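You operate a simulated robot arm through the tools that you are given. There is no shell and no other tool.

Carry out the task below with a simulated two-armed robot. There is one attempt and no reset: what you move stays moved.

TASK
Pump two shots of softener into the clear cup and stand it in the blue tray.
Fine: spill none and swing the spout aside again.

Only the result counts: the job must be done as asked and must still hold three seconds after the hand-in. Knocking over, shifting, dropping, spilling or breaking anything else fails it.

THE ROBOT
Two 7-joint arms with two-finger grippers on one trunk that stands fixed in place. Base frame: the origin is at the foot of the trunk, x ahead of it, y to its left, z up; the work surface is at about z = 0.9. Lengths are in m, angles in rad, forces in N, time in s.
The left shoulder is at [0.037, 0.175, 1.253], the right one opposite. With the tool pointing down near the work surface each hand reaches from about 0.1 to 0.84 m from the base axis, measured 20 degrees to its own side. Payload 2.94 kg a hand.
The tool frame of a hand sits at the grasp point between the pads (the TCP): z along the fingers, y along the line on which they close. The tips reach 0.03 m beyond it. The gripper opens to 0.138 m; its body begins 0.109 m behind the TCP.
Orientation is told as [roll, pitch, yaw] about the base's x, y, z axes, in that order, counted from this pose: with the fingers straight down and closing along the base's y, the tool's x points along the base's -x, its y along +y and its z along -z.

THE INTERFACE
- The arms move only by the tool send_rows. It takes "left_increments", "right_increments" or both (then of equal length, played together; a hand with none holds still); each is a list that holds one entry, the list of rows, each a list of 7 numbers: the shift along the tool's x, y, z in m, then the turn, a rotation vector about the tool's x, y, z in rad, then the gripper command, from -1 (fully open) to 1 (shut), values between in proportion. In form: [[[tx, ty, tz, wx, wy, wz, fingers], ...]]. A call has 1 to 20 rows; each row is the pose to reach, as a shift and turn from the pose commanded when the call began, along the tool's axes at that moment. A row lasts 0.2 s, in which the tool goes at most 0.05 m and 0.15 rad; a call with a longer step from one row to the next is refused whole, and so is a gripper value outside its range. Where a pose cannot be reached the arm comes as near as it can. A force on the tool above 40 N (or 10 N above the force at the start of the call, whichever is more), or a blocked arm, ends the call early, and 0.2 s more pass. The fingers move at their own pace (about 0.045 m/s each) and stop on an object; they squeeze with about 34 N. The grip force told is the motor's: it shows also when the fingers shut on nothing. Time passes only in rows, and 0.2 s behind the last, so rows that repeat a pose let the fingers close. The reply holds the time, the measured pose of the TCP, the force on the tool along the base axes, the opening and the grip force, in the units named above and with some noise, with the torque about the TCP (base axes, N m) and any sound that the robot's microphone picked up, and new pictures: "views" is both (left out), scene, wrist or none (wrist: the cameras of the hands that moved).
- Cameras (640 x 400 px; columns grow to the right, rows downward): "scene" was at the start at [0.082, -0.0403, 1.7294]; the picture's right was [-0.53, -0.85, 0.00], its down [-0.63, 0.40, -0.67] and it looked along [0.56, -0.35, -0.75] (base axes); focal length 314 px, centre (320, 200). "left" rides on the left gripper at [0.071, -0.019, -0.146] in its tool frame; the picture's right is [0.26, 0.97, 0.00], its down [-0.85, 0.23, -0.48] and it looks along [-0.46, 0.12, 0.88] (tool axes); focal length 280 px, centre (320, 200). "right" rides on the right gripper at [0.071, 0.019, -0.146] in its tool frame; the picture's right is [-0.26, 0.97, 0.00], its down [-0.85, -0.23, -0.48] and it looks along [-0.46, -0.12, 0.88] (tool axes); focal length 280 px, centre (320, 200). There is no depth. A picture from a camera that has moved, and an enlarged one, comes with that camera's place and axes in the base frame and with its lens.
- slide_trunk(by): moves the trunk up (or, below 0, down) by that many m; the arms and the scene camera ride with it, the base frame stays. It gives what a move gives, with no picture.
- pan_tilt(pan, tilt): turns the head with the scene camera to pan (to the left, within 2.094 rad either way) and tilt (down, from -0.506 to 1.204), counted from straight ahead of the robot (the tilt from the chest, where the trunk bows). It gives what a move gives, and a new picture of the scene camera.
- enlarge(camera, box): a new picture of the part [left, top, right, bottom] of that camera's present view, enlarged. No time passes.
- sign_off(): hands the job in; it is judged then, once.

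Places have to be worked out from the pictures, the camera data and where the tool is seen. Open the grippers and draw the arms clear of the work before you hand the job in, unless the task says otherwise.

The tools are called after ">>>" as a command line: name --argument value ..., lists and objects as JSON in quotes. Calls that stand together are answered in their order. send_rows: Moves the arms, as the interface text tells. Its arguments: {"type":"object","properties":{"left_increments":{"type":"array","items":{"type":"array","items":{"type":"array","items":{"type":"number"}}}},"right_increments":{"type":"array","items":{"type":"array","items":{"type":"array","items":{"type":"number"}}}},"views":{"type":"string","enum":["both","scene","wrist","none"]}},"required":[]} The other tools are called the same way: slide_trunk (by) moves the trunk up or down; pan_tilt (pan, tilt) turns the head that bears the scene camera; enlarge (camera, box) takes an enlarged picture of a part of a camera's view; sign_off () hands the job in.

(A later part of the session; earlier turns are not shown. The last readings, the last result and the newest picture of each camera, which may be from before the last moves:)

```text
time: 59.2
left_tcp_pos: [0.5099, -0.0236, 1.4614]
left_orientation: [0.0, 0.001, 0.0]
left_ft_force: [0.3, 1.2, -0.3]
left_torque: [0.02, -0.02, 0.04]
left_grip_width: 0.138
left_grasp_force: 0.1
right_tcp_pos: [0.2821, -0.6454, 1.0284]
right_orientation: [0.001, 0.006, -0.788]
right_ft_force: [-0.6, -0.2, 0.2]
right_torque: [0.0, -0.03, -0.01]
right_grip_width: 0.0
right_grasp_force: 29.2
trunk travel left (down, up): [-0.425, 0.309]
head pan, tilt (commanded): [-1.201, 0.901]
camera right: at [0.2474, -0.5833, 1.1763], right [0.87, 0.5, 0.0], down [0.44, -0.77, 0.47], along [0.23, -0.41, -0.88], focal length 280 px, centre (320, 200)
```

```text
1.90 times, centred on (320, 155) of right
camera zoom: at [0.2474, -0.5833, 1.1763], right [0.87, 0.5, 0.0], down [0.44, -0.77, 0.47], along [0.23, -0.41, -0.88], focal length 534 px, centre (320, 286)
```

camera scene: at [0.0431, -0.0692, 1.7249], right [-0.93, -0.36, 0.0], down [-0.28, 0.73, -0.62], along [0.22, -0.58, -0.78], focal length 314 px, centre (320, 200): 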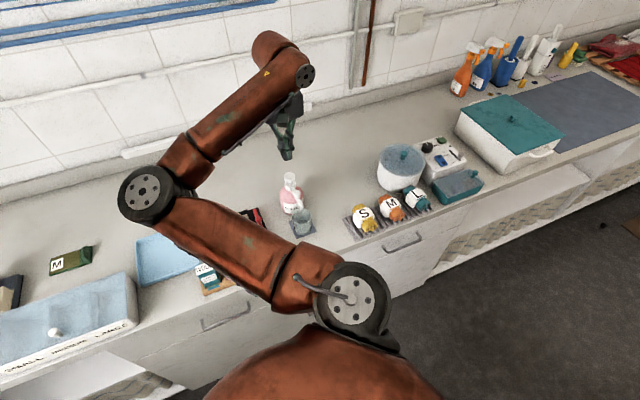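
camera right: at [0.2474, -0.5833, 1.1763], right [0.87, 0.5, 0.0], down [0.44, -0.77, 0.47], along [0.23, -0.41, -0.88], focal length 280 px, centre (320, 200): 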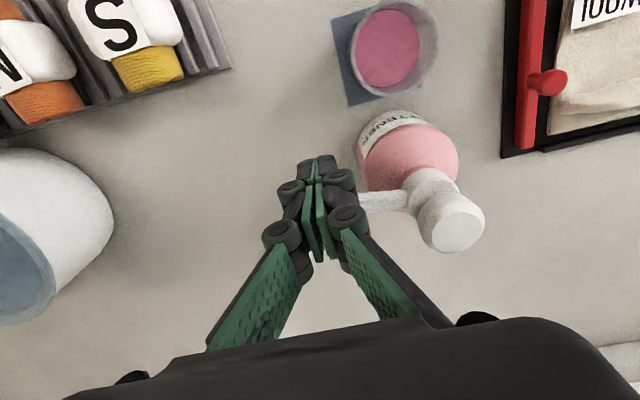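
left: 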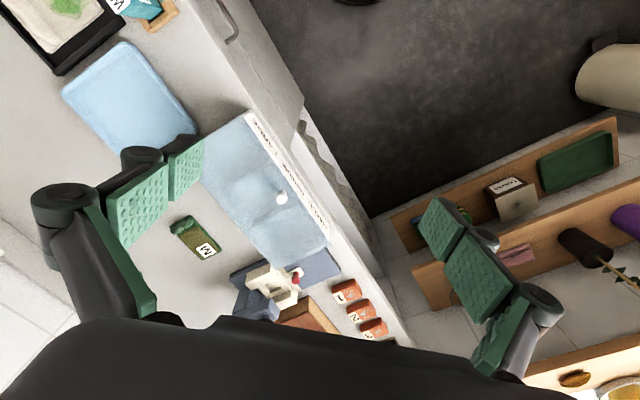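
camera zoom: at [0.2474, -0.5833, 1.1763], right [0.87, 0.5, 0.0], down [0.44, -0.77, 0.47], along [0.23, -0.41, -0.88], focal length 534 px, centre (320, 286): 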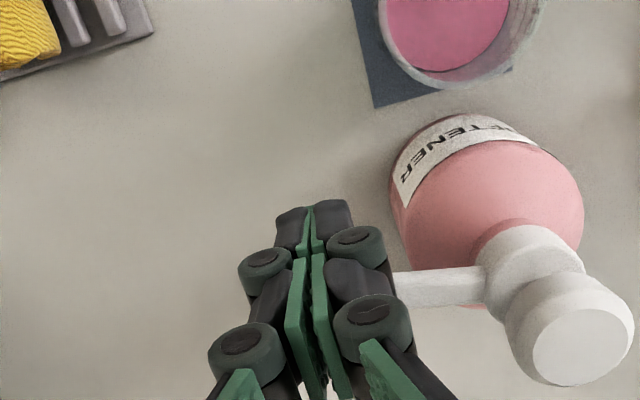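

The spout is at about 212°, some 13° short of its first direction. I push it the rest.

>>> send_rows --right_increments '[[[-0.0035, -0.0015, 0, 0, 0, 0, 1], [-0.007, -0.003, 0, 0, 0, 0, 1], [-0.0105, -0.0042, 0, 0, 0, 0, 1], [-0.0142, -0.0052, 0, 0, 0, 0, 1], [-0.0172, -0.0058, 0, 0, 0, 0, 1]]]' --views "none"

>>> enlarge --camera "scene" --box '[250, 140, 370, 240]'

>>> enlarge --camera "right" --box '[180, 50, 460, 260]'

```text
time: 60.4
left_tcp_pos: [0.5085, -0.0208, 1.4621]
left_orientation: [-0.001, 0.0, 0.0]
left_ft_force: [0.9, -0.6, 0.5]
left_torque: [-0.01, 0.0, -0.04]
left_grip_width: 0.1382
left_grasp_force: 0.1
right_tcp_pos: [0.2896, -0.6576, 1.0304]
right_orientation: [0.003, 0.009, -0.788]
right_ft_force: [-12.8, 23.6, -3.7]
right_torque: [-0.12, -0.03, 0.38]
right_grip_width: 0.0002
right_grasp_force: 28.3
trunk travel left (down, up): [-0.425, 0.309]
head pan, tilt (commanded): [-1.201, 0.901]
```

```text
4.00 times, centred on (310, 190) of scene
camera zoom: at [0.0407, -0.0654, 1.7251], right [-0.93, -0.36, 0.0], down [-0.28, 0.73, -0.62], along [0.23, -0.58, -0.78], focal length 1258 px, centre (360, 240)
```

zoom: 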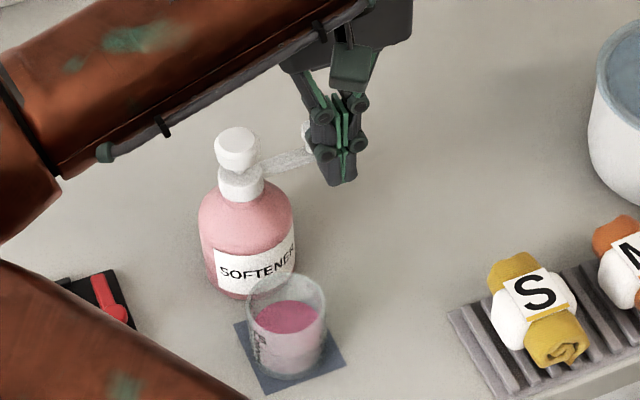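

```text
1.90 times, centred on (320, 155) of right
camera zoom: at [0.2536, -0.5957, 1.1767], right [0.87, 0.49, 0.0], down [0.44, -0.77, 0.47], along [0.23, -0.41, -0.88], focal length 534 px, centre (320, 286)
```

zoom: 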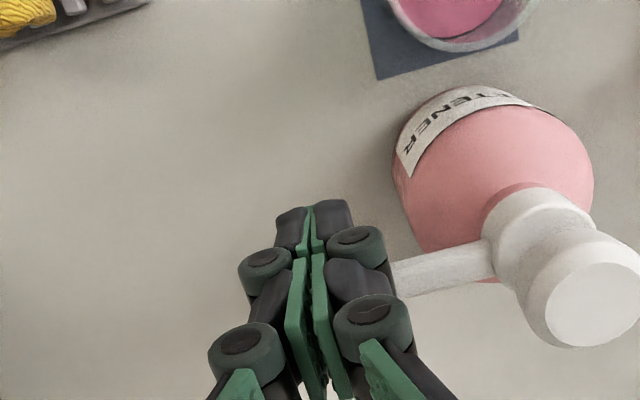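

The spout has met its stop (27 N on the tool), so it is fully aside. I back off at once the way I came.

>>> send_rows --right_increments '[[[0.006, 0.001, 0, 0, 0, 0, 1], [0.014, 0.002, 0, 0, 0, 0, 1], [0.025, 0.002, 0, 0, 0, 0, 1]]]' --views "none"

>>> enlarge --camera "scene" --box '[250, 140, 370, 240]'

>>> enlarge --camera "right" --box '[180, 50, 460, 260]'

```text
time: 61.2
left_tcp_pos: [0.5105, -0.0234, 1.4617]
left_orientation: [0.0, -0.002, 0.0]
left_ft_force: [-0.5, 0.3, -0.2]
left_torque: [0.0, -0.01, 0.02]
left_grip_width: 0.1379
left_grasp_force: 0.0
right_tcp_pos: [0.2754, -0.6415, 1.0296]
right_orientation: [0.001, 0.005, -0.786]
right_ft_force: [0.1, 0.6, -0.4]
right_torque: [0.0, -0.02, 0.01]
right_grip_width: 0.0
right_grasp_force: 28.9
trunk travel left (down, up): [-0.425, 0.309]
head pan, tilt (commanded): [-1.201, 0.901]
```

```text
4.00 times, centred on (310, 190) of scene
camera zoom: at [0.0426, -0.0688, 1.7249], right [-0.93, -0.36, 0.0], down [-0.28, 0.73, -0.62], along [0.22, -0.58, -0.78], focal length 1258 px, centre (360, 240)
```

zoom: 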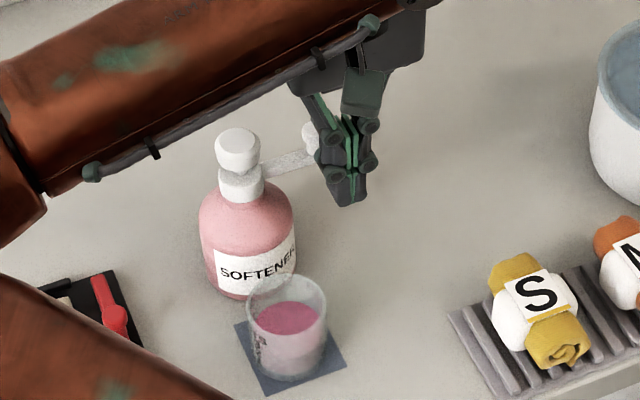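

```text
1.90 times, centred on (320, 155) of right
camera zoom: at [0.2399, -0.5794, 1.1765], right [0.87, 0.5, 0.0], down [0.44, -0.76, 0.47], along [0.23, -0.41, -0.88], focal length 534 px, centre (320, 286)
```

zoom: 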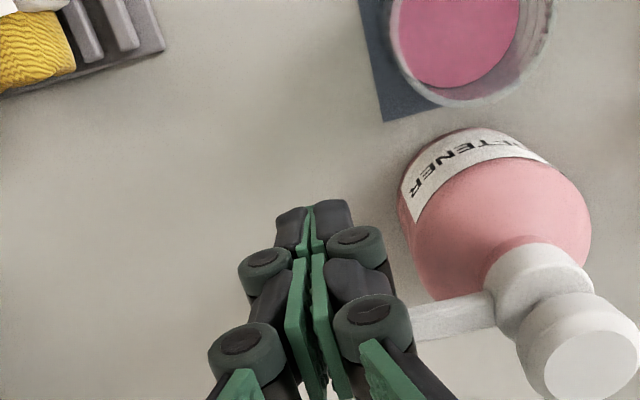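

The spout is back at its first angle and the bottle is where it was. I rise, open the fingers to 0.10 m and go above the cup.

>>> send_rows --right_increments '[[[0, 0, -0.04, 0, 0, 0, 1], [0, 0, -0.08, 0, 0, 0, 1], [0, 0, -0.12, 0, 0, 0, 0.5], [0.012, 0.017, -0.13, 0, 0, 0, 0], [0.03, 0.042, -0.13, 0, 0, 0, -0.45], [0.05, 0.07, -0.13, 0, 0, 0, -0.45], [0.05, 0.07, -0.13, 0, 0, 0, -0.45], [0.05, 0.07, -0.13, 0, 0, 0, -0.45]]]' --views "both"

>>> enlarge --camera "right" --box '[220, 50, 460, 260]'

>>> enlarge --camera "scene" --box '[250, 140, 370, 240]'

```text
time: 63.0
left_tcp_pos: [0.5102, -0.0238, 1.4609]
left_orientation: [-0.001, 0.0, 0.0]
left_ft_force: [1.1, -0.1, 0.1]
left_torque: [0.0, 0.0, -0.01]
left_grip_width: 0.138
left_grasp_force: 0.0
right_tcp_pos: [0.2911, -0.5582, 1.1615]
right_orientation: [0.001, 0.007, -0.788]
right_ft_force: [-0.9, 0.2, 0.1]
right_torque: [0.01, 0.0, -0.03]
right_grip_width: 0.1002
right_grasp_force: 0.1
trunk travel left (down, up): [-0.425, 0.309]
head pan, tilt (commanded): [-1.201, 0.901]
camera scene: at [0.0428, -0.0685, 1.7249], right [-0.93, -0.36, 0.0], down [-0.28, 0.73, -0.62], along [0.22, -0.58, -0.78], focal length 314 px, centre (320, 200)
camera right: at [0.2546, -0.4957, 1.3074], right [0.87, 0.5, 0.0], down [0.44, -0.77, 0.47], along [0.23, -0.41, -0.88], focal length 280 px, centre (320, 200)
```

scene: 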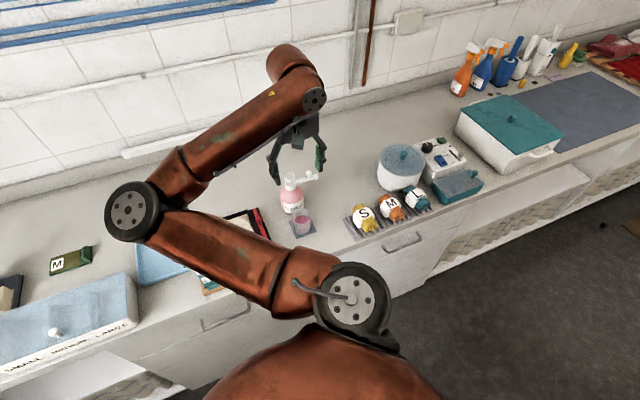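
right: 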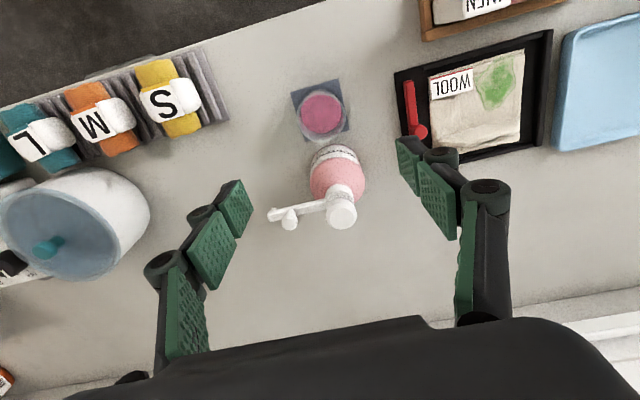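

```text
1.90 times, centred on (340, 155) of right
camera zoom: at [0.2546, -0.4957, 1.3074], right [0.87, 0.5, 0.0], down [0.44, -0.77, 0.47], along [0.23, -0.41, -0.88], focal length 534 px, centre (282, 286)
```

zoom: 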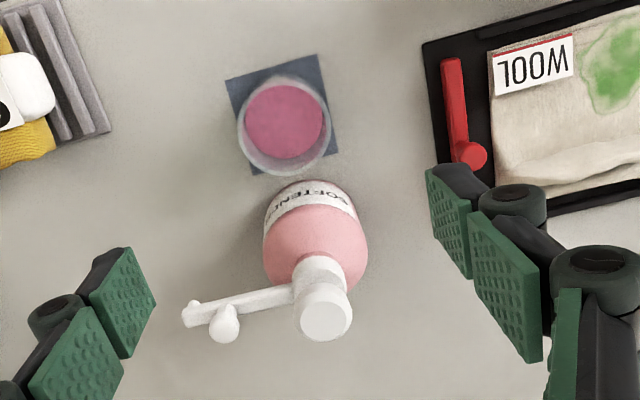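

```text
4.00 times, centred on (310, 190) of scene
camera zoom: at [0.0428, -0.0685, 1.7249], right [-0.93, -0.36, 0.0], down [-0.28, 0.73, -0.62], along [0.22, -0.58, -0.78], focal length 1258 px, centre (360, 240)
```

zoom: 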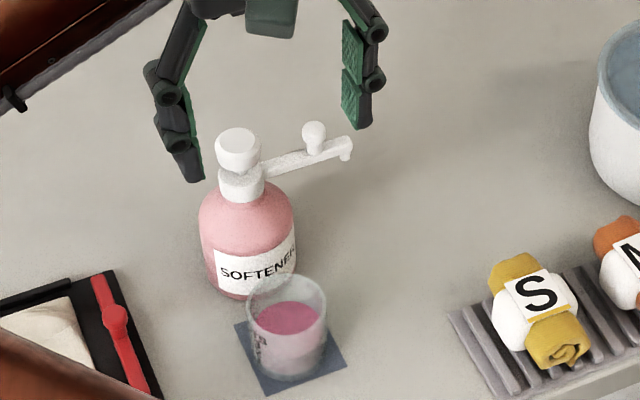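

The spout and bottle are exactly as at first, and the cup rim is centred at (0.2894, -0.5566). I descend around the cup to z about 0.965 and check alignment.

>>> send_rows --right_increments '[[[0.0005, 0.0005, 0.04, -0.002, -0.002, 0, -0.45], [0.001, 0.001, 0.08, -0.005, -0.005, 0, -0.45], [0.001, 0.001, 0.12, -0.005, -0.005, 0, -0.45], [0.001, 0.001, 0.155, -0.005, -0.005, 0, -0.45], [0.001, 0.001, 0.18, -0.005, -0.005, 0, -0.45], [0.001, 0.001, 0.196, -0.005, -0.005, 0, -0.45]]]' --views "wrist"

>>> enlarge --camera "right" --box '[180, 80, 500, 280]'

```text
time: 64.4
left_tcp_pos: [0.5105, -0.0245, 1.4613]
left_orientation: [-0.001, 0.0, -0.001]
left_ft_force: [0.2, 0.7, -0.1]
left_torque: [0.01, 0.03, 0.01]
left_grip_width: 0.1382
left_grasp_force: 0.1
right_tcp_pos: [0.2885, -0.555, 0.9616]
right_orientation: [0.005, 0.0, -0.787]
right_ft_force: [0.4, 0.0, 0.1]
right_torque: [0.03, 0.0, 0.01]
right_grip_width: 0.0998
right_grasp_force: 0.1
trunk travel left (down, up): [-0.425, 0.309]
head pan, tilt (commanded): [-1.201, 0.901]
camera right: at [0.2524, -0.4926, 1.1084], right [0.87, 0.5, 0.0], down [0.44, -0.77, 0.47], along [0.24, -0.41, -0.88], focal length 280 px, centre (320, 200)
```

right: 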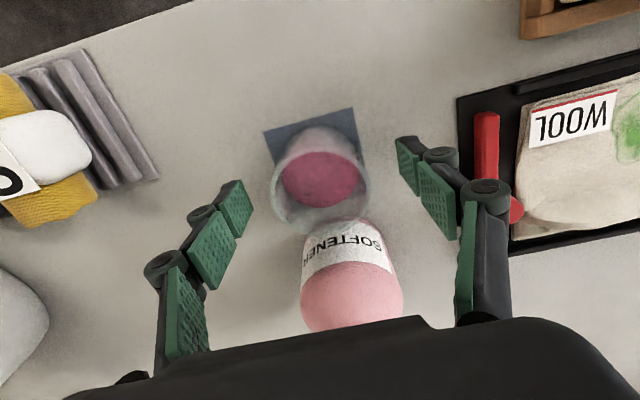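

```text
2.00 times, centred on (340, 180) of right
camera zoom: at [0.2524, -0.4926, 1.1084], right [0.87, 0.5, 0.0], down [0.44, -0.77, 0.47], along [0.24, -0.41, -0.88], focal length 561 px, centre (280, 240)
```

zoom: 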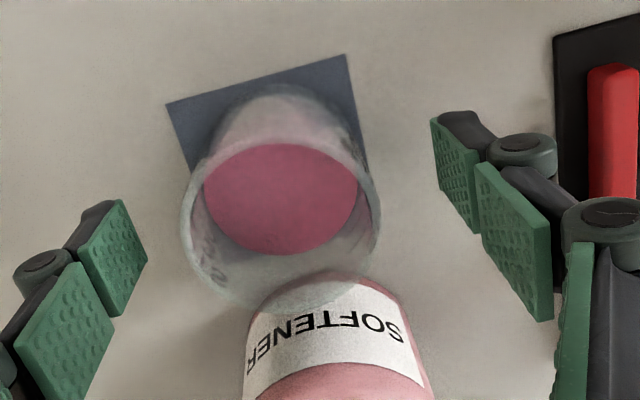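

The cup is centred between the pads (rim centre col 321). I lower the last 0.019 m and close.

>>> send_rows --right_increments '[[[0, 0, 0.01, 0, 0, 0, -0.45], [0, 0, 0.019, 0, 0, 0, -0.45], [0, 0, 0.019, 0, 0, 0, -0.1], [0, 0, 0.019, 0, 0, 0, 0.15], [0, 0, 0.019, 0, 0, 0, 0.35], [0, 0, 0.019, 0, 0, 0, 0.5], [0, 0, 0.019, 0, 0, 0, 0.5]]]' --views "wrist"

>>> enlarge --camera "right" --box '[180, 80, 500, 280]'

```text
time: 66.0
left_tcp_pos: [0.5104, -0.0231, 1.4613]
left_orientation: [0.001, -0.001, -0.001]
left_ft_force: [0.7, 0.6, -0.2]
left_torque: [-0.06, -0.02, 0.0]
left_grip_width: 0.1379
left_grasp_force: 0.0
right_tcp_pos: [0.2885, -0.5561, 0.9441]
right_orientation: [0.006, 0.003, -0.789]
right_ft_force: [-0.5, -0.4, -0.2]
right_torque: [0.02, -0.04, 0.0]
right_grip_width: 0.0559
right_grasp_force: 34.1
trunk travel left (down, up): [-0.425, 0.309]
head pan, tilt (commanded): [-1.201, 0.901]
camera right: at [0.2523, -0.493, 1.091], right [0.87, 0.5, 0.0], down [0.44, -0.77, 0.47], along [0.24, -0.41, -0.88], focal length 280 px, centre (320, 200)
```

right: 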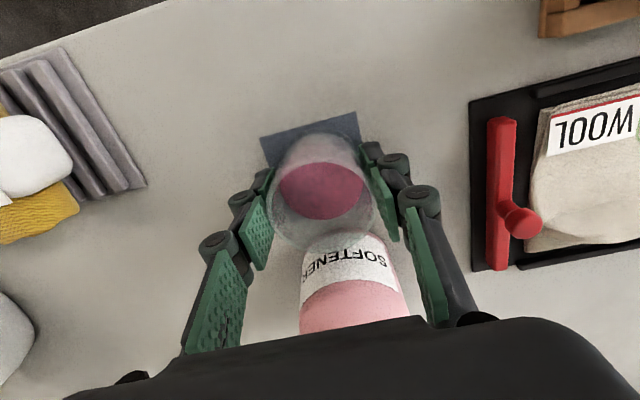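

```text
2.00 times, centred on (340, 180) of right
camera zoom: at [0.2523, -0.493, 1.091], right [0.87, 0.5, 0.0], down [0.44, -0.77, 0.47], along [0.24, -0.41, -0.88], focal length 561 px, centre (280, 240)
```

zoom: 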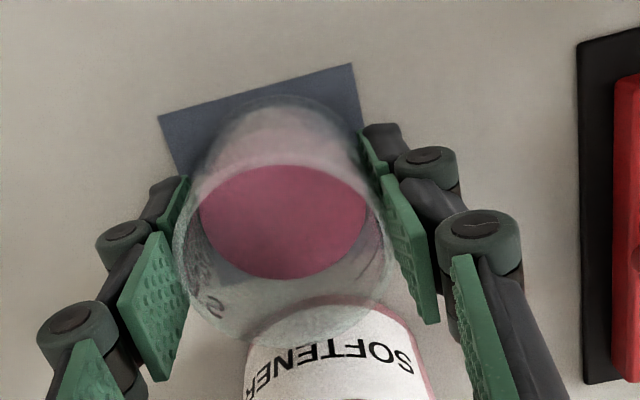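

The cup is gripped (0.0559, 34 N). I lift gently by 0.03 m and check.

>>> send_rows --right_increments '[[[0, 0, -0.002, 0, 0, 0, 0.5], [0, 0, -0.006, 0, 0, 0, 0.5], [0, 0, -0.012, 0, 0, 0, 0.5], [0, 0, -0.018, 0, 0, 0, 0.5], [0, 0, -0.024, 0, 0, 0, 0.5], [0, 0, -0.028, 0, 0, 0, 0.5], [0, 0, -0.03, 0, 0, 0, 0.5]]]' --views "wrist"

>>> enlarge --camera "scene" --box '[250, 140, 370, 240]'

```text
time: 67.6
left_tcp_pos: [0.5108, -0.0243, 1.4619]
left_orientation: [0.0, 0.001, 0.0]
left_ft_force: [-0.2, -0.8, 0.1]
left_torque: [0.02, 0.01, -0.01]
left_grip_width: 0.138
left_grasp_force: 0.0
right_tcp_pos: [0.2896, -0.5559, 0.9752]
right_orientation: [0.004, 0.003, -0.788]
right_ft_force: [-0.2, -0.2, -0.7]
right_torque: [0.01, 0.01, -0.04]
right_grip_width: 0.0561
right_grasp_force: 33.7
trunk travel left (down, up): [-0.425, 0.309]
head pan, tilt (commanded): [-1.201, 0.901]
camera right: at [0.2527, -0.4934, 1.1219], right [0.87, 0.5, 0.0], down [0.44, -0.77, 0.47], along [0.24, -0.41, -0.88], focal length 280 px, centre (320, 200)
```

right: 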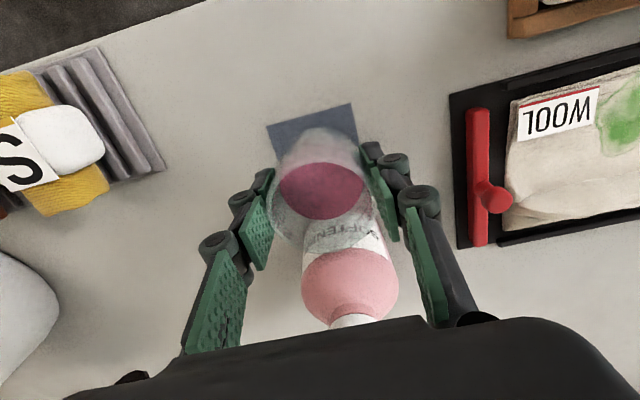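

```text
4.00 times, centred on (310, 190) of scene
camera zoom: at [0.0427, -0.069, 1.7249], right [-0.93, -0.36, 0.0], down [-0.28, 0.73, -0.62], along [0.22, -0.58, -0.78], focal length 1258 px, centre (360, 240)
```

zoom: 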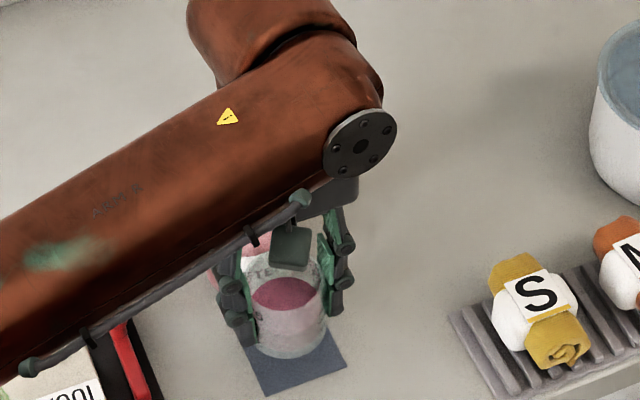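

The cup is held level. I raise it slowly to z about 1.15 and meanwhile move the idle left hand 0.2 m away to the left, out of the right arm's way.

>>> send_rows --left_increments '[[[0, 0.01, 0, 0, 0, 0, -1], [0, 0.035, 0, 0, 0, 0, -1], [0, 0.065, 0, 0, 0, 0, -1], [0, 0.095, 0, 0, 0, 0, -1], [0, 0.125, 0, 0, 0, 0, -1], [0, 0.155, 0, 0, 0, 0, -1], [0, 0.18, 0, 0, 0, 0, -1], [0, 0.195, 0, 0, 0, 0, -1], [0, 0.2, 0, 0, 0, 0, -1], [0, 0.2, 0, 0, 0, 0, -1]]]' --right_increments '[[[0, 0, -0.006, 0, 0, 0, 0.5], [0, 0, -0.02, 0, 0, 0, 0.5], [0, 0, -0.042, 0, 0, 0, 0.5], [0, 0, -0.067, 0, 0, 0, 0.5], [0, 0, -0.092, 0, 0, 0, 0.5], [0, 0, -0.117, 0, 0, 0, 0.5], [0, 0, -0.14, 0, 0, 0, 0.5], [0, 0, -0.16, 0, 0, 0, 0.5], [0, 0, -0.172, 0, 0, 0, 0.5], [0, 0, -0.178, 0, 0, 0, 0.5]]]' --views "both"

```text
time: 69.8
left_tcp_pos: [0.5107, 0.1763, 1.4596]
left_orientation: [0.0, 0.0, 0.0]
left_ft_force: [-0.1, 0.4, 0.2]
left_torque: [0.0, -0.02, 0.03]
left_grip_width: 0.1383
left_grasp_force: 0.1
right_tcp_pos: [0.2883, -0.5571, 1.1527]
right_orientation: [0.004, 0.002, -0.785]
right_ft_force: [-0.9, -0.4, -1.2]
right_torque: [0.02, 0.0, -0.01]
right_grip_width: 0.0561
right_grasp_force: 34.3
trunk travel left (down, up): [-0.425, 0.309]
head pan, tilt (commanded): [-1.201, 0.901]
camera scene: at [0.0427, -0.0688, 1.7249], right [-0.93, -0.36, 0.0], down [-0.28, 0.73, -0.62], along [0.22, -0.58, -0.78], focal length 314 px, centre (320, 200)
camera right: at [0.252, -0.4945, 1.2992], right [0.87, 0.5, 0.0], down [0.44, -0.77, 0.47], along [0.24, -0.41, -0.88], focal length 280 px, centre (320, 200)
camera left: at [0.4395, 0.1589, 1.6046], right [-0.26, 0.97, 0.0], down [0.85, 0.23, 0.48], along [0.46, 0.12, -0.88], focal length 280 px, centre (320, 200)
```

scene: 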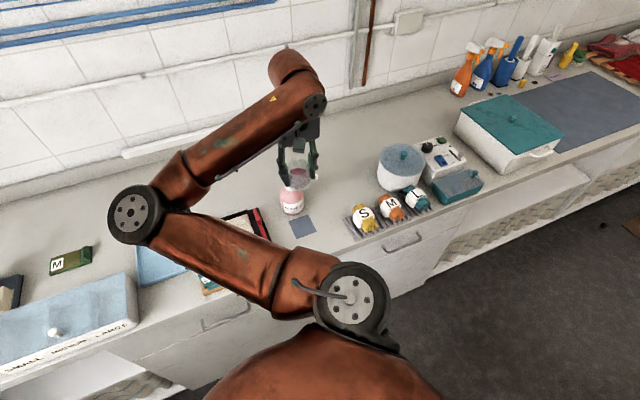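
right: 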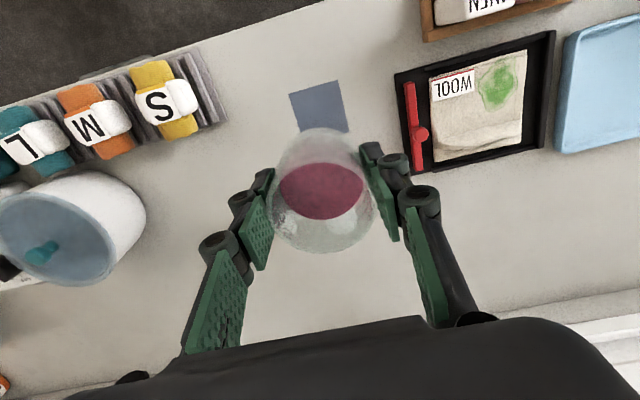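
left: 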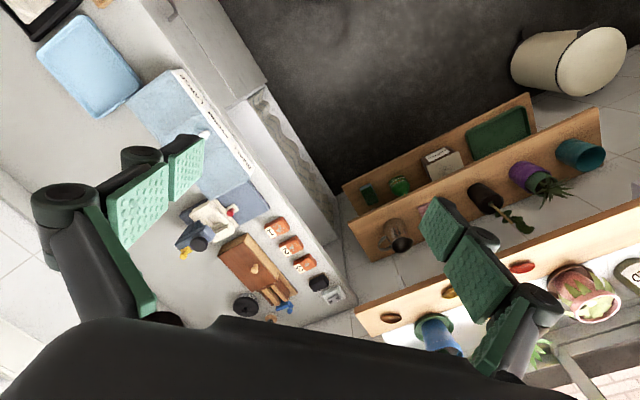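

The cup is well up, level. I turn the head toward the tray and carry the cup slowly over the first half of the way, turning the hand so that its fingers will lie along the tray's diagonal.

>>> pan_tilt --pan -0.6 --tilt 0.8

>>> send_rows --right_increments '[[[-0.0007, 0.0039, 0, 0, 0, -0.0079, 0.5], [-0.0026, 0.0156, 0, 0, 0, -0.0314, 0.5], [-0.0059, 0.0352, 0, 0, 0, -0.0707, 0.5], [-0.0098, 0.0586, 0, 0, 0, -0.1178, 0.5], [-0.0137, 0.082, 0, 0, 0, -0.1649, 0.5], [-0.0177, 0.1055, 0, 0, 0, -0.212, 0.5], [-0.0216, 0.1289, 0, 0, 0, -0.2591, 0.5], [-0.0255, 0.1523, 0, 0, 0, -0.3062, 0.5], [-0.0288, 0.1719, 0, 0, 0, -0.3454, 0.5], [-0.0307, 0.1836, 0, 0, 0, -0.369, 0.5], [-0.032, 0.1914, 0, 0, 0, -0.3847, 0.5], [-0.0327, 0.1953, 0, 0, 0, -0.3925, 0.5]]]' --views "both"

```text
time: 70.8
left_tcp_pos: [0.5099, 0.1767, 1.4609]
left_orientation: [0.0, 0.001, 0.001]
left_ft_force: [0.0, 0.3, 1.6]
left_torque: [0.01, 0.05, -0.01]
left_grip_width: 0.1379
left_grasp_force: 0.0
right_tcp_pos: [0.287, -0.5571, 1.1519]
right_orientation: [0.005, 0.002, -0.788]
right_ft_force: [-0.1, 0.5, -1.1]
right_torque: [-0.02, -0.02, -0.01]
right_grip_width: 0.0564
right_grasp_force: 34.4
trunk travel left (down, up): [-0.425, 0.309]
head pan, tilt (commanded): [-0.6, 0.799]
camera scene: at [0.0819, -0.0441, 1.7328], right [-0.57, -0.82, 0.0], down [-0.59, 0.41, -0.7], along [0.57, -0.39, -0.72], focal length 314 px, centre (320, 200)
```

scene: 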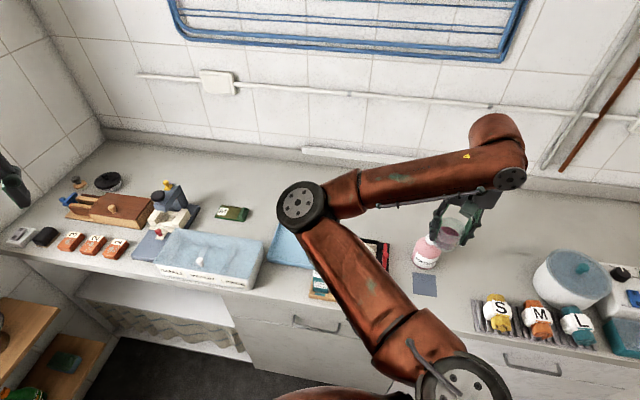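

```text
time: 73.4
left_tcp_pos: [0.5094, 0.1764, 1.4602]
left_orientation: [0.002, 0.001, 0.001]
left_ft_force: [0.8, 0.1, -0.3]
left_torque: [0.04, 0.0, 0.0]
left_grip_width: 0.1379
left_grasp_force: 0.0
right_tcp_pos: [0.45, -0.4401, 1.1539]
right_orientation: [0.005, -0.001, -0.394]
right_ft_force: [-0.1, -0.8, -0.1]
right_torque: [0.01, 0.0, 0.0]
right_grip_width: 0.0561
right_grasp_force: 34.0
trunk travel left (down, up): [-0.425, 0.309]
head pan, tilt (commanded): [-0.6, 0.799]
camera scene: at [0.0821, -0.0436, 1.7328], right [-0.57, -0.82, 0.0], down [-0.59, 0.41, -0.7], along [0.57, -0.39, -0.72], focal length 314 px, centre (320, 200)
camera right: at [0.3924, -0.3978, 1.3008], right [0.61, 0.79, 0.01], down [0.69, -0.54, 0.48], along [0.38, -0.29, -0.88], focal length 280 px, centre (320, 200)
```

scene: 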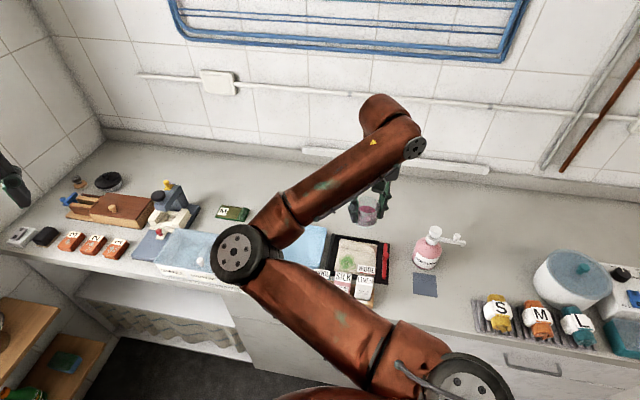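
right: 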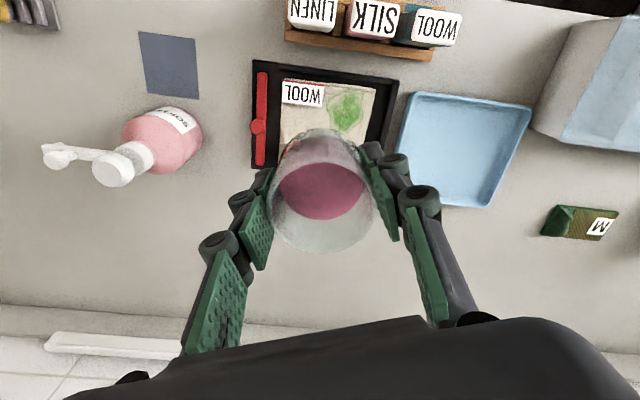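

The cup travels level and nothing is near it. I carry it the second half of the way, to above the tray centre (about (0.615, -0.328)).

>>> send_rows --right_increments '[[[-0.0022, 0.0033, 0, 0, 0, -0.0079, 0.5], [-0.0077, 0.0117, 0, 0, 0, -0.0276, 0.5], [-0.0164, 0.025, 0, 0, 0, -0.0591, 0.5], [-0.0274, 0.0417, 0, 0, 0, -0.0985, 0.5], [-0.0394, 0.06, 0, 0, 0, -0.1418, 0.5], [-0.0525, 0.0801, 0, 0, 0, -0.1891, 0.5], [-0.0656, 0.1001, 0, 0, 0, -0.2364, 0.5], [-0.0788, 0.1201, 0, 0, 0, -0.2837, 0.5], [-0.0908, 0.1384, 0, 0, 0, -0.327, 0.5], [-0.1006, 0.1535, 0, 0, 0, -0.3625, 0.5], [-0.1072, 0.1635, 0, 0, 0, -0.3861, 0.5], [-0.1094, 0.1668, 0, 0, 0, -0.394, 0.5]]]' --views "both"

```text
time: 76.0
left_tcp_pos: [0.5101, 0.1767, 1.4601]
left_orientation: [0.001, 0.0, 0.001]
left_ft_force: [-0.8, -0.1, -0.7]
left_torque: [-0.03, -0.02, -0.01]
left_grip_width: 0.138
left_grasp_force: 0.1
right_tcp_pos: [0.6149, -0.329, 1.1541]
right_orientation: [0.006, -0.003, 0.001]
right_ft_force: [-0.6, 1.1, -0.8]
right_torque: [0.02, 0.04, 0.02]
right_grip_width: 0.056
right_grasp_force: 33.9
trunk travel left (down, up): [-0.425, 0.309]
head pan, tilt (commanded): [-0.6, 0.799]
camera scene: at [0.0821, -0.0437, 1.7328], right [-0.57, -0.82, 0.0], down [-0.59, 0.41, -0.7], along [0.57, -0.39, -0.72], focal length 314 px, centre (320, 200)
camera right: at [0.5448, -0.3111, 1.3011], right [0.26, 0.96, 0.01], down [0.85, -0.23, 0.48], along [0.46, -0.12, -0.88], focal length 280 px, centre (320, 200)
```

scene: 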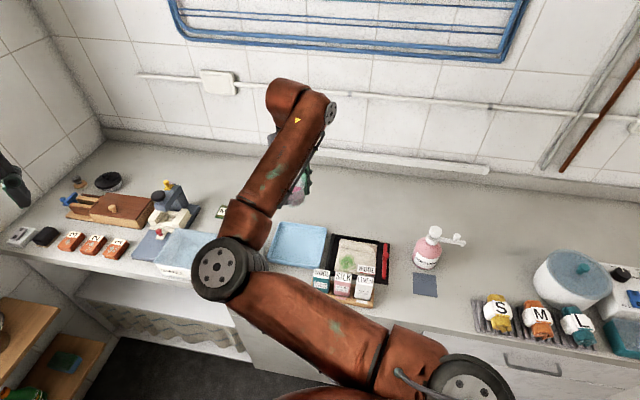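
right: 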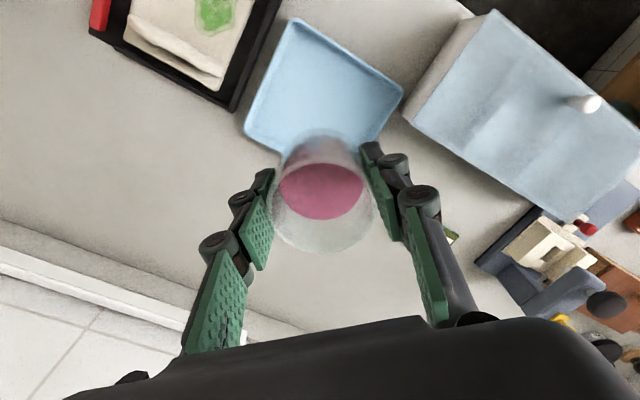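

The cup is over the tray centre (measured (0.616, -0.326); hand at (0.615, -0.329)). I lower it gently to z about 1.05 and check the elbow's clearance over the box.

>>> send_rows --right_increments '[[[0, 0.0005, 0.006, 0, 0, 0, 0.5], [0, 0.001, 0.02, 0, 0, 0, 0.5], [0, 0.0015, 0.042, 0, 0, 0, 0.5], [0, 0.002, 0.064, 0, 0, 0, 0.5], [0, 0.002, 0.084, 0, 0, 0, 0.5], [0, 0.002, 0.098, 0, 0, 0, 0.5], [0, 0.002, 0.104, 0, 0, 0, 0.5]]]' --views "both"

>>> enlarge --camera "scene" --box '[140, 180, 400, 340]'

```text
time: 77.6
left_tcp_pos: [0.5103, 0.1774, 1.4602]
left_orientation: [0.002, 0.0, -0.001]
left_ft_force: [0.7, -0.1, 0.9]
left_torque: [-0.04, 0.0, -0.01]
left_grip_width: 0.1379
left_grasp_force: 0.2
right_tcp_pos: [0.6145, -0.3272, 1.0502]
right_orientation: [0.005, -0.003, -0.002]
right_ft_force: [0.4, -0.4, -0.7]
right_torque: [0.02, 0.0, -0.03]
right_grip_width: 0.0564
right_grasp_force: 33.6
trunk travel left (down, up): [-0.425, 0.309]
head pan, tilt (commanded): [-0.6, 0.799]
camera scene: at [0.0821, -0.0436, 1.7328], right [-0.57, -0.82, 0.0], down [-0.59, 0.41, -0.7], along [0.57, -0.39, -0.72], focal length 314 px, centre (320, 200)
camera right: at [0.544, -0.3096, 1.197], right [0.26, 0.96, 0.01], down [0.85, -0.23, 0.48], along [0.46, -0.12, -0.88], focal length 280 px, centre (320, 200)
```

scene: 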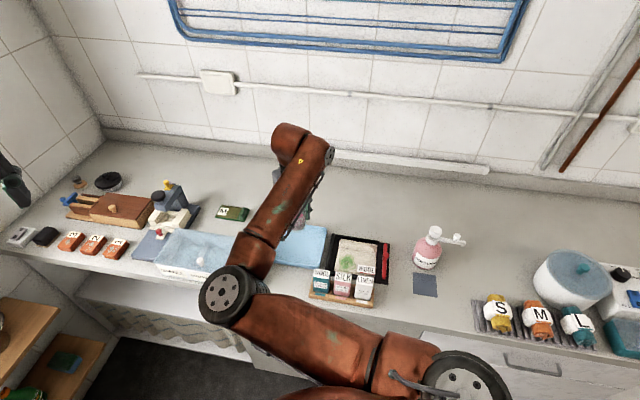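
right: 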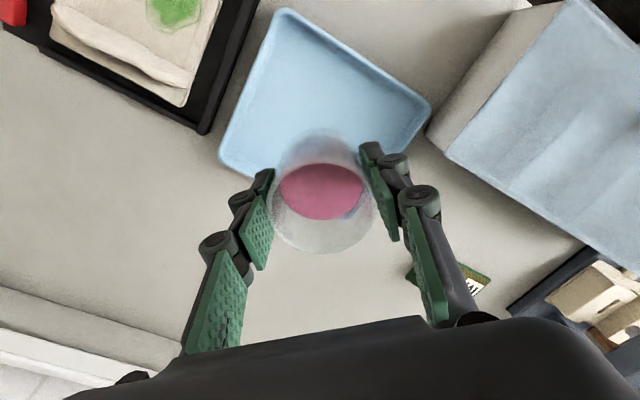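

```text
2.46 times, centred on (270, 260) of scene
camera zoom: at [0.0821, -0.0436, 1.7328], right [-0.57, -0.82, 0.0], down [-0.59, 0.41, -0.7], along [0.57, -0.39, -0.72], focal length 774 px, centre (443, 52)
```

zoom: 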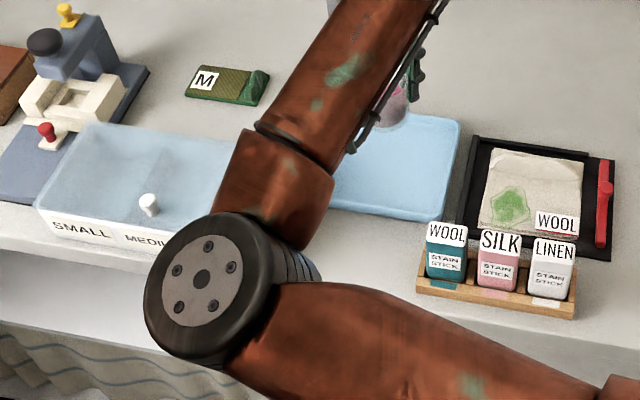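

Clearances are ample, and the stain sticks stand as before. I lower further to about z 0.968.

>>> send_rows --right_increments '[[[0.0, 0, 0.006, 0, 0, 0, 0.5], [0, 0, 0.02, 0, 0, 0, 0.5], [0, 0, 0.038, 0, 0, 0, 0.5], [0, 0, 0.056, 0, 0, 0, 0.5], [0, 0, 0.07, 0, 0, 0, 0.5], [0, 0, 0.078, 0, 0, 0, 0.5], [0, 0, 0.082, 0, 0, 0, 0.5]]]' --views "both"

>>> enlarge --camera "right" --box '[160, 20, 480, 240]'

```text
time: 79.2
left_tcp_pos: [0.5104, 0.1763, 1.4603]
left_orientation: [-0.001, 0.0, -0.001]
left_ft_force: [-0.1, -0.1, 0.3]
left_torque: [0.01, -0.02, -0.02]
left_grip_width: 0.1379
left_grasp_force: 0.1
right_tcp_pos: [0.6138, -0.3258, 0.9678]
right_orientation: [0.005, -0.003, 0.0]
right_ft_force: [0.4, 0.3, -1.0]
right_torque: [0.0, 0.0, 0.01]
right_grip_width: 0.0561
right_grasp_force: 33.8
trunk travel left (down, up): [-0.425, 0.309]
head pan, tilt (commanded): [-0.6, 0.799]
camera scene: at [0.0821, -0.0437, 1.7328], right [-0.57, -0.82, 0.0], down [-0.59, 0.41, -0.7], along [0.57, -0.39, -0.72], focal length 314 px, centre (320, 200)
camera right: at [0.5443, -0.3088, 1.1149], right [0.26, 0.97, 0.0], down [0.85, -0.23, 0.48], along [0.46, -0.12, -0.88], focal length 280 px, centre (320, 200)
```

scene: 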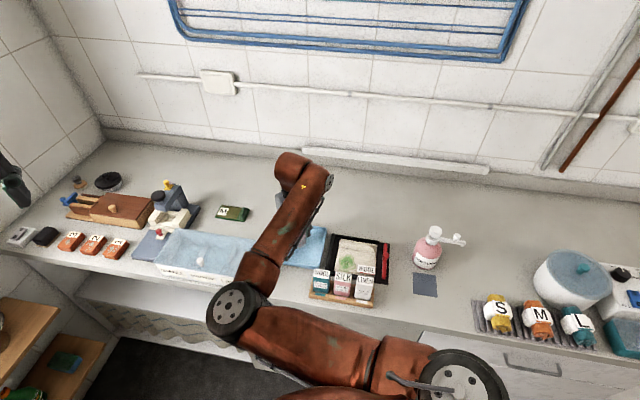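
right: 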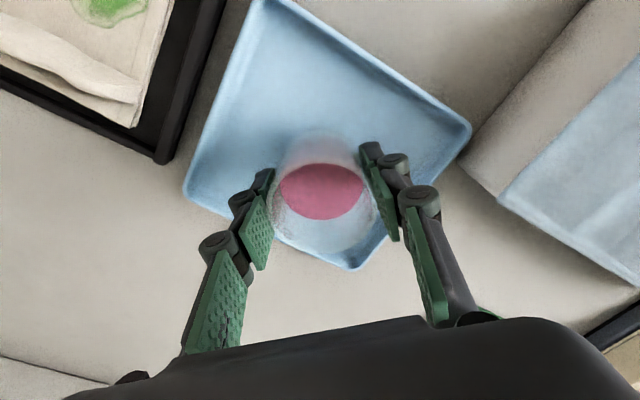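

```text
1.82 times, centred on (320, 130) of right
camera zoom: at [0.5443, -0.3088, 1.1149], right [0.26, 0.97, 0.0], down [0.85, -0.23, 0.48], along [0.46, -0.12, -0.88], focal length 510 px, centre (320, 327)
```

zoom: 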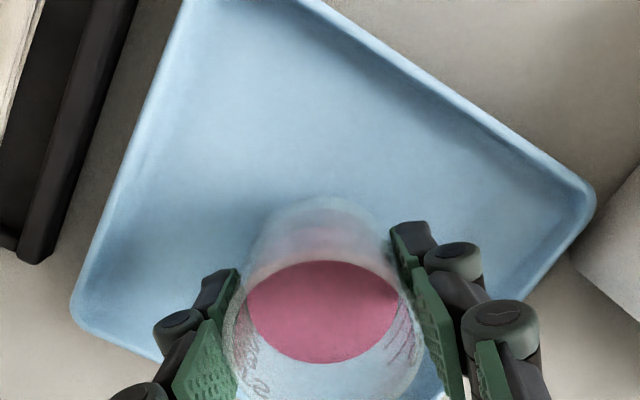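

The cup hangs about 5 mm from the tray's centre with the fingers well inside. I lower slowly, then feel for contact.

>>> send_rows --right_increments '[[[-0.001, 0, 0.003, 0, 0, 0, 0.5], [-0.002, 0, 0.006, 0, 0, 0, 0.5], [-0.003, 0, 0.009, 0, 0, 0, 0.5], [-0.003, 0, 0.012, 0, 0, 0, 0.5], [-0.003, 0, 0.014, 0, 0, 0, 0.5]]]' --views "none"

```text
time: 80.4
left_tcp_pos: [0.5102, 0.1774, 1.4605]
left_orientation: [-0.001, 0.0, 0.002]
left_ft_force: [0.4, 0.7, 0.6]
left_torque: [0.02, 0.01, 0.01]
left_grip_width: 0.1381
left_grasp_force: 0.1
right_tcp_pos: [0.6183, -0.3263, 0.9548]
right_orientation: [0.005, -0.002, 0.001]
right_ft_force: [-0.6, -0.3, -0.5]
right_torque: [0.04, -0.01, 0.03]
right_grip_width: 0.0563
right_grasp_force: 33.7
trunk travel left (down, up): [-0.425, 0.309]
head pan, tilt (commanded): [-0.6, 0.799]
```

No contact yet at z 0.955. I go on by 2 to 4 mm.

>>> send_rows --right_increments '[[[0, 0, 0.0015, 0, 0, 0, 0.5], [0, 0, 0.003, 0, 0, 0, 0.5], [0, 0, 0.004, 0, 0, 0, 0.5]]]' --views "none"

```text
time: 81.2
left_tcp_pos: [0.5094, 0.1773, 1.46]
left_orientation: [0.0, -0.001, 0.0]
left_ft_force: [0.9, 0.3, 0.0]
left_torque: [0.0, -0.02, 0.02]
left_grip_width: 0.1378
left_grasp_force: 0.0
right_tcp_pos: [0.6175, -0.3261, 0.9514]
right_orientation: [0.005, -0.002, 0.0]
right_ft_force: [-0.3, 0.4, -0.8]
right_torque: [-0.01, 0.0, -0.01]
right_grip_width: 0.0564
right_grasp_force: 34.1
trunk travel left (down, up): [-0.425, 0.309]
head pan, tilt (commanded): [-0.6, 0.799]
```

Still hanging free (fz -0.8 N) at z 0.951. I lower another 3 mm.

>>> send_rows --right_increments '[[[0, 0, 0.001, 0, 0, 0, 0.5], [0, 0, 0.002, 0, 0, 0, 0.5], [0, 0, 0.003, 0, 0, 0, 0.5]]]' --views "none"

```text
time: 82.0
left_tcp_pos: [0.5085, 0.1771, 1.4611]
left_orientation: [-0.001, 0.001, 0.0]
left_ft_force: [0.0, 0.6, -0.4]
left_torque: [0.01, 0.01, 0.0]
left_grip_width: 0.1379
left_grasp_force: 0.1
right_tcp_pos: [0.6181, -0.3266, 0.9488]
right_orientation: [0.003, -0.004, 0.0]
right_ft_force: [-1.7, 1.1, 3.9]
right_torque: [0.06, 0.17, -0.03]
right_grip_width: 0.0562
right_grasp_force: 34.3
trunk travel left (down, up): [-0.425, 0.309]
head pan, tilt (commanded): [-0.6, 0.799]
```

The cup touches the tray floor (fz 3.9 N). I open the fingers gently to about 0.078 m and check.

>>> send_rows --right_increments '[[[0, 0, 0.0005, 0, 0, 0, 0.35], [0, 0, 0.0005, 0, 0, 0, 0.2], [0, 0, 0.0005, 0, 0, 0, 0.1], [0, 0, 0.0005, 0, 0, 0, 0.0], [0, 0, 0.0005, 0, 0, 0, -0.13], [0, 0, 0.0005, 0, 0, 0, -0.13]]]' --views "wrist"

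>>> enlarge --camera "right" --box '[160, 80, 480, 300]'

```text
time: 83.4
left_tcp_pos: [0.51, 0.1773, 1.4602]
left_orientation: [0.0, 0.0, 0.0]
left_ft_force: [0.0, 0.4, -0.2]
left_torque: [0.0, 0.01, 0.0]
left_grip_width: 0.1379
left_grasp_force: 0.0
right_tcp_pos: [0.6179, -0.3269, 0.9477]
right_orientation: [0.004, -0.002, 0.0]
right_ft_force: [0.5, 0.4, -0.9]
right_torque: [-0.01, 0.0, -0.02]
right_grip_width: 0.078
right_grasp_force: 0.1
trunk travel left (down, up): [-0.425, 0.309]
head pan, tilt (commanded): [-0.6, 0.799]
camera right: at [0.548, -0.3083, 1.0947], right [0.26, 0.97, 0.01], down [0.85, -0.23, 0.48], along [0.46, -0.12, -0.88], focal length 280 px, centre (320, 200)
```

right: 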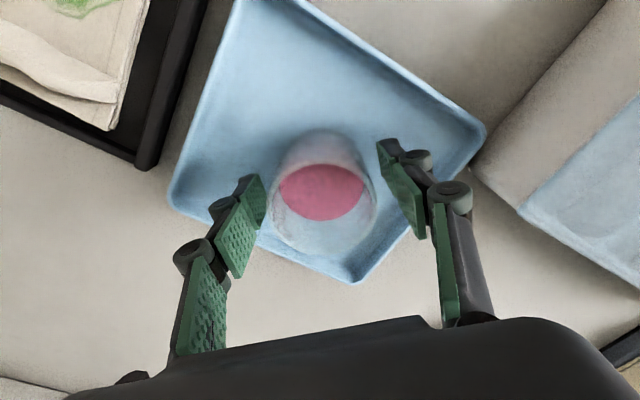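

```text
1.82 times, centred on (320, 190) of right
camera zoom: at [0.548, -0.3083, 1.0947], right [0.26, 0.97, 0.01], down [0.85, -0.23, 0.48], along [0.46, -0.12, -0.88], focal length 510 px, centre (320, 218)
```

zoom: 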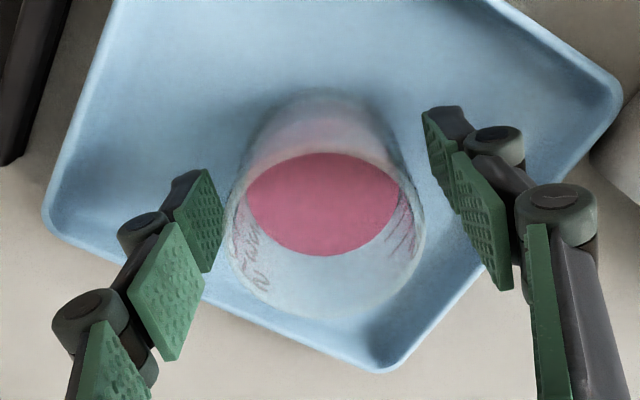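

The cup stands free in the tray. I open a bit more and rise straight up slowly.

>>> send_rows --right_increments '[[[0, 0, 0, 0, 0, 0, -0.3], [0, 0, -0.002, 0, 0, 0, -0.38], [0, 0, -0.01, 0, 0, 0, -0.38], [0, 0, -0.03, 0, 0, 0, -0.38], [0, 0, -0.06, 0, 0, 0, -0.38], [0, 0, -0.1, 0, 0, 0, -0.38], [0, 0, -0.14, 0, 0, 0, -0.38], [0, 0, -0.18, 0, 0, 0, -0.38], [0, 0, -0.22, 0, 0, 0, -0.38]]]' --views "both"

>>> enlarge --camera "right" --box '[200, 0, 440, 180]'

```text
time: 85.4
left_tcp_pos: [0.5094, 0.177, 1.461]
left_orientation: [-0.001, -0.001, 0.0]
left_ft_force: [-0.2, -0.1, -0.6]
left_torque: [-0.02, -0.06, 0.0]
left_grip_width: 0.138
left_grasp_force: 0.0
right_tcp_pos: [0.617, -0.3282, 1.1677]
right_orientation: [0.004, -0.004, 0.001]
right_ft_force: [1.2, -0.2, -0.2]
right_torque: [-0.02, -0.02, 0.03]
right_grip_width: 0.0953
right_grasp_force: 0.1
trunk travel left (down, up): [-0.425, 0.309]
head pan, tilt (commanded): [-0.6, 0.799]
camera scene: at [0.0807, -0.0429, 1.7329], right [-0.57, -0.82, 0.0], down [-0.59, 0.4, -0.7], along [0.58, -0.39, -0.72], focal length 314 px, centre (320, 200)
camera right: at [0.5463, -0.31, 1.3138], right [0.26, 0.96, 0.0], down [0.85, -0.23, 0.48], along [0.46, -0.12, -0.88], focal length 280 px, centre (320, 200)
```

scene: 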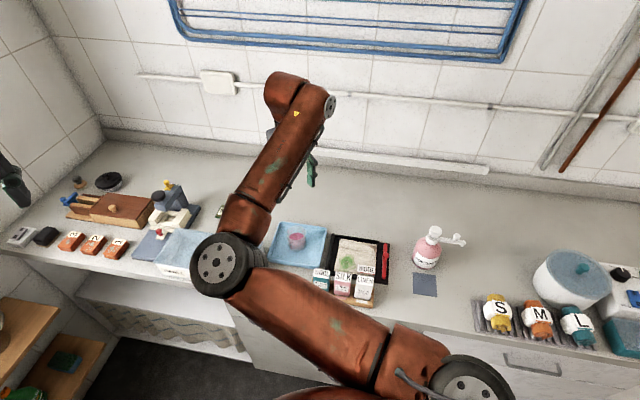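
right: 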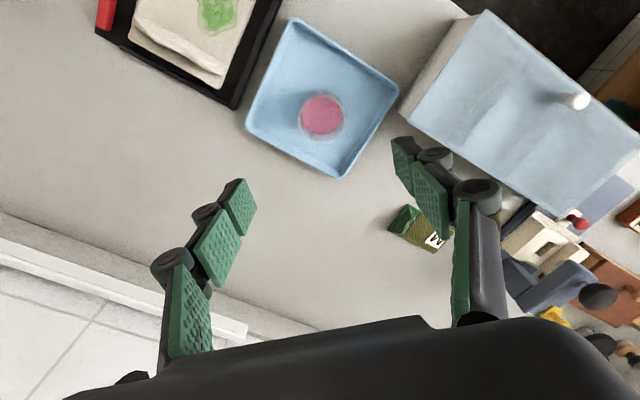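

```text
2.22 times, centred on (320, 90) of right
camera zoom: at [0.5463, -0.31, 1.3138], right [0.26, 0.96, 0.0], down [0.85, -0.23, 0.48], along [0.46, -0.12, -0.88], focal length 623 px, centre (320, 444)
```

zoom: 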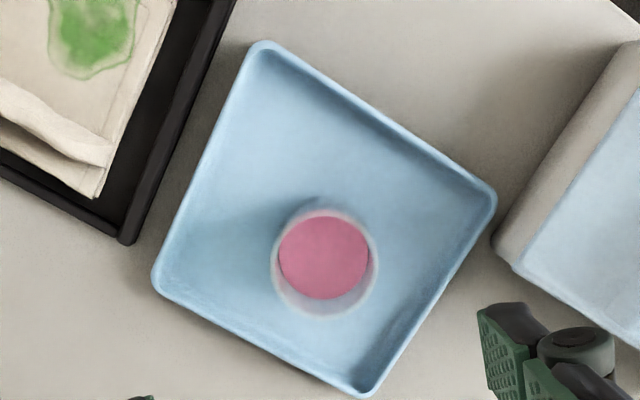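

The cup with its two shots stands inside the blue tray, with no drops around. I raise the right hand, open it fully and draw it back clear to the right.

>>> send_rows --right_increments '[[[0, 0, -0.04, 0, 0, 0, -0.38], [0, 0, -0.08, 0, 0, 0, -0.6], [0, 0, -0.12, 0, 0, 0, -0.8], [0, 0, -0.16, 0, 0, 0, -1], [0.025, -0.03, -0.16, 0, 0, 0, -1], [0.05, -0.06, -0.16, 0, 0, 0, -1], [0.075, -0.09, -0.16, 0, 0, 0, -1], [0.1, -0.12, -0.16, 0, 0, 0, -1], [0.125, -0.15, -0.16, 0, 0, 0, -1], [0.15, -0.18, -0.16, 0, 0, 0, -1], [0.175, -0.21, -0.16, 0, 0, 0, -1], [0.19, -0.235, -0.16, 0, 0, 0, -1]]]' --views "both"

```text
time: 88.0
left_tcp_pos: [0.5087, 0.175, 1.4606]
left_orientation: [0.0, 0.0, 0.0]
left_ft_force: [-0.5, 0.5, -0.2]
left_torque: [0.02, -0.01, 0.0]
left_grip_width: 0.138
left_grasp_force: 0.1
right_tcp_pos: [0.426, -0.5652, 1.3254]
right_orientation: [0.004, 0.0, -0.001]
right_ft_force: [0.4, 0.3, -0.3]
right_torque: [0.03, 0.0, 0.0]
right_grip_width: 0.1378
right_grasp_force: 0.0
trunk travel left (down, up): [-0.425, 0.309]
head pan, tilt (commanded): [-0.6, 0.799]
camera scene: at [0.0817, -0.0454, 1.7328], right [-0.57, -0.82, 0.0], down [-0.59, 0.41, -0.7], along [0.58, -0.39, -0.72], focal length 314 px, centre (320, 200)
camera right: at [0.3562, -0.5473, 1.4717], right [0.26, 0.97, 0.01], down [0.85, -0.23, 0.48], along [0.46, -0.12, -0.88], focal length 280 px, centre (320, 200)
```

scene: 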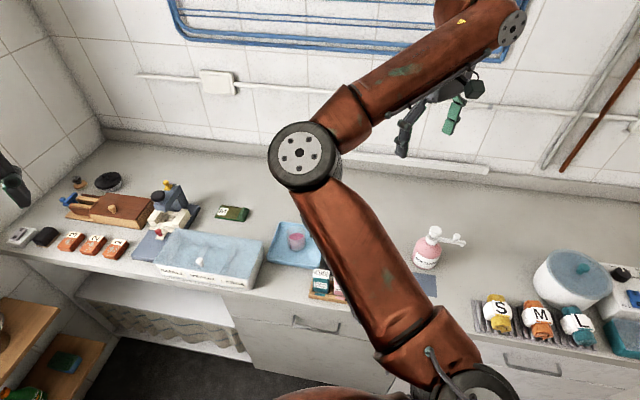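
right: 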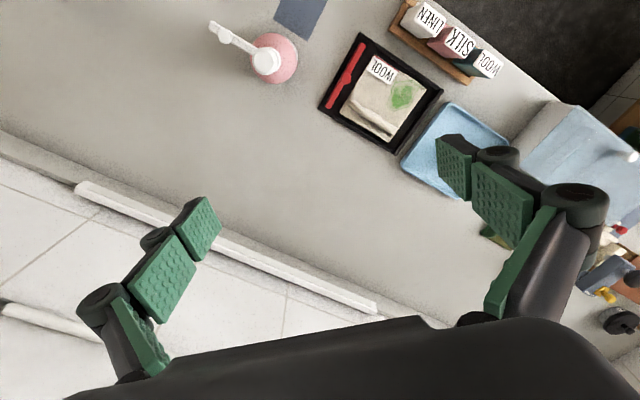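

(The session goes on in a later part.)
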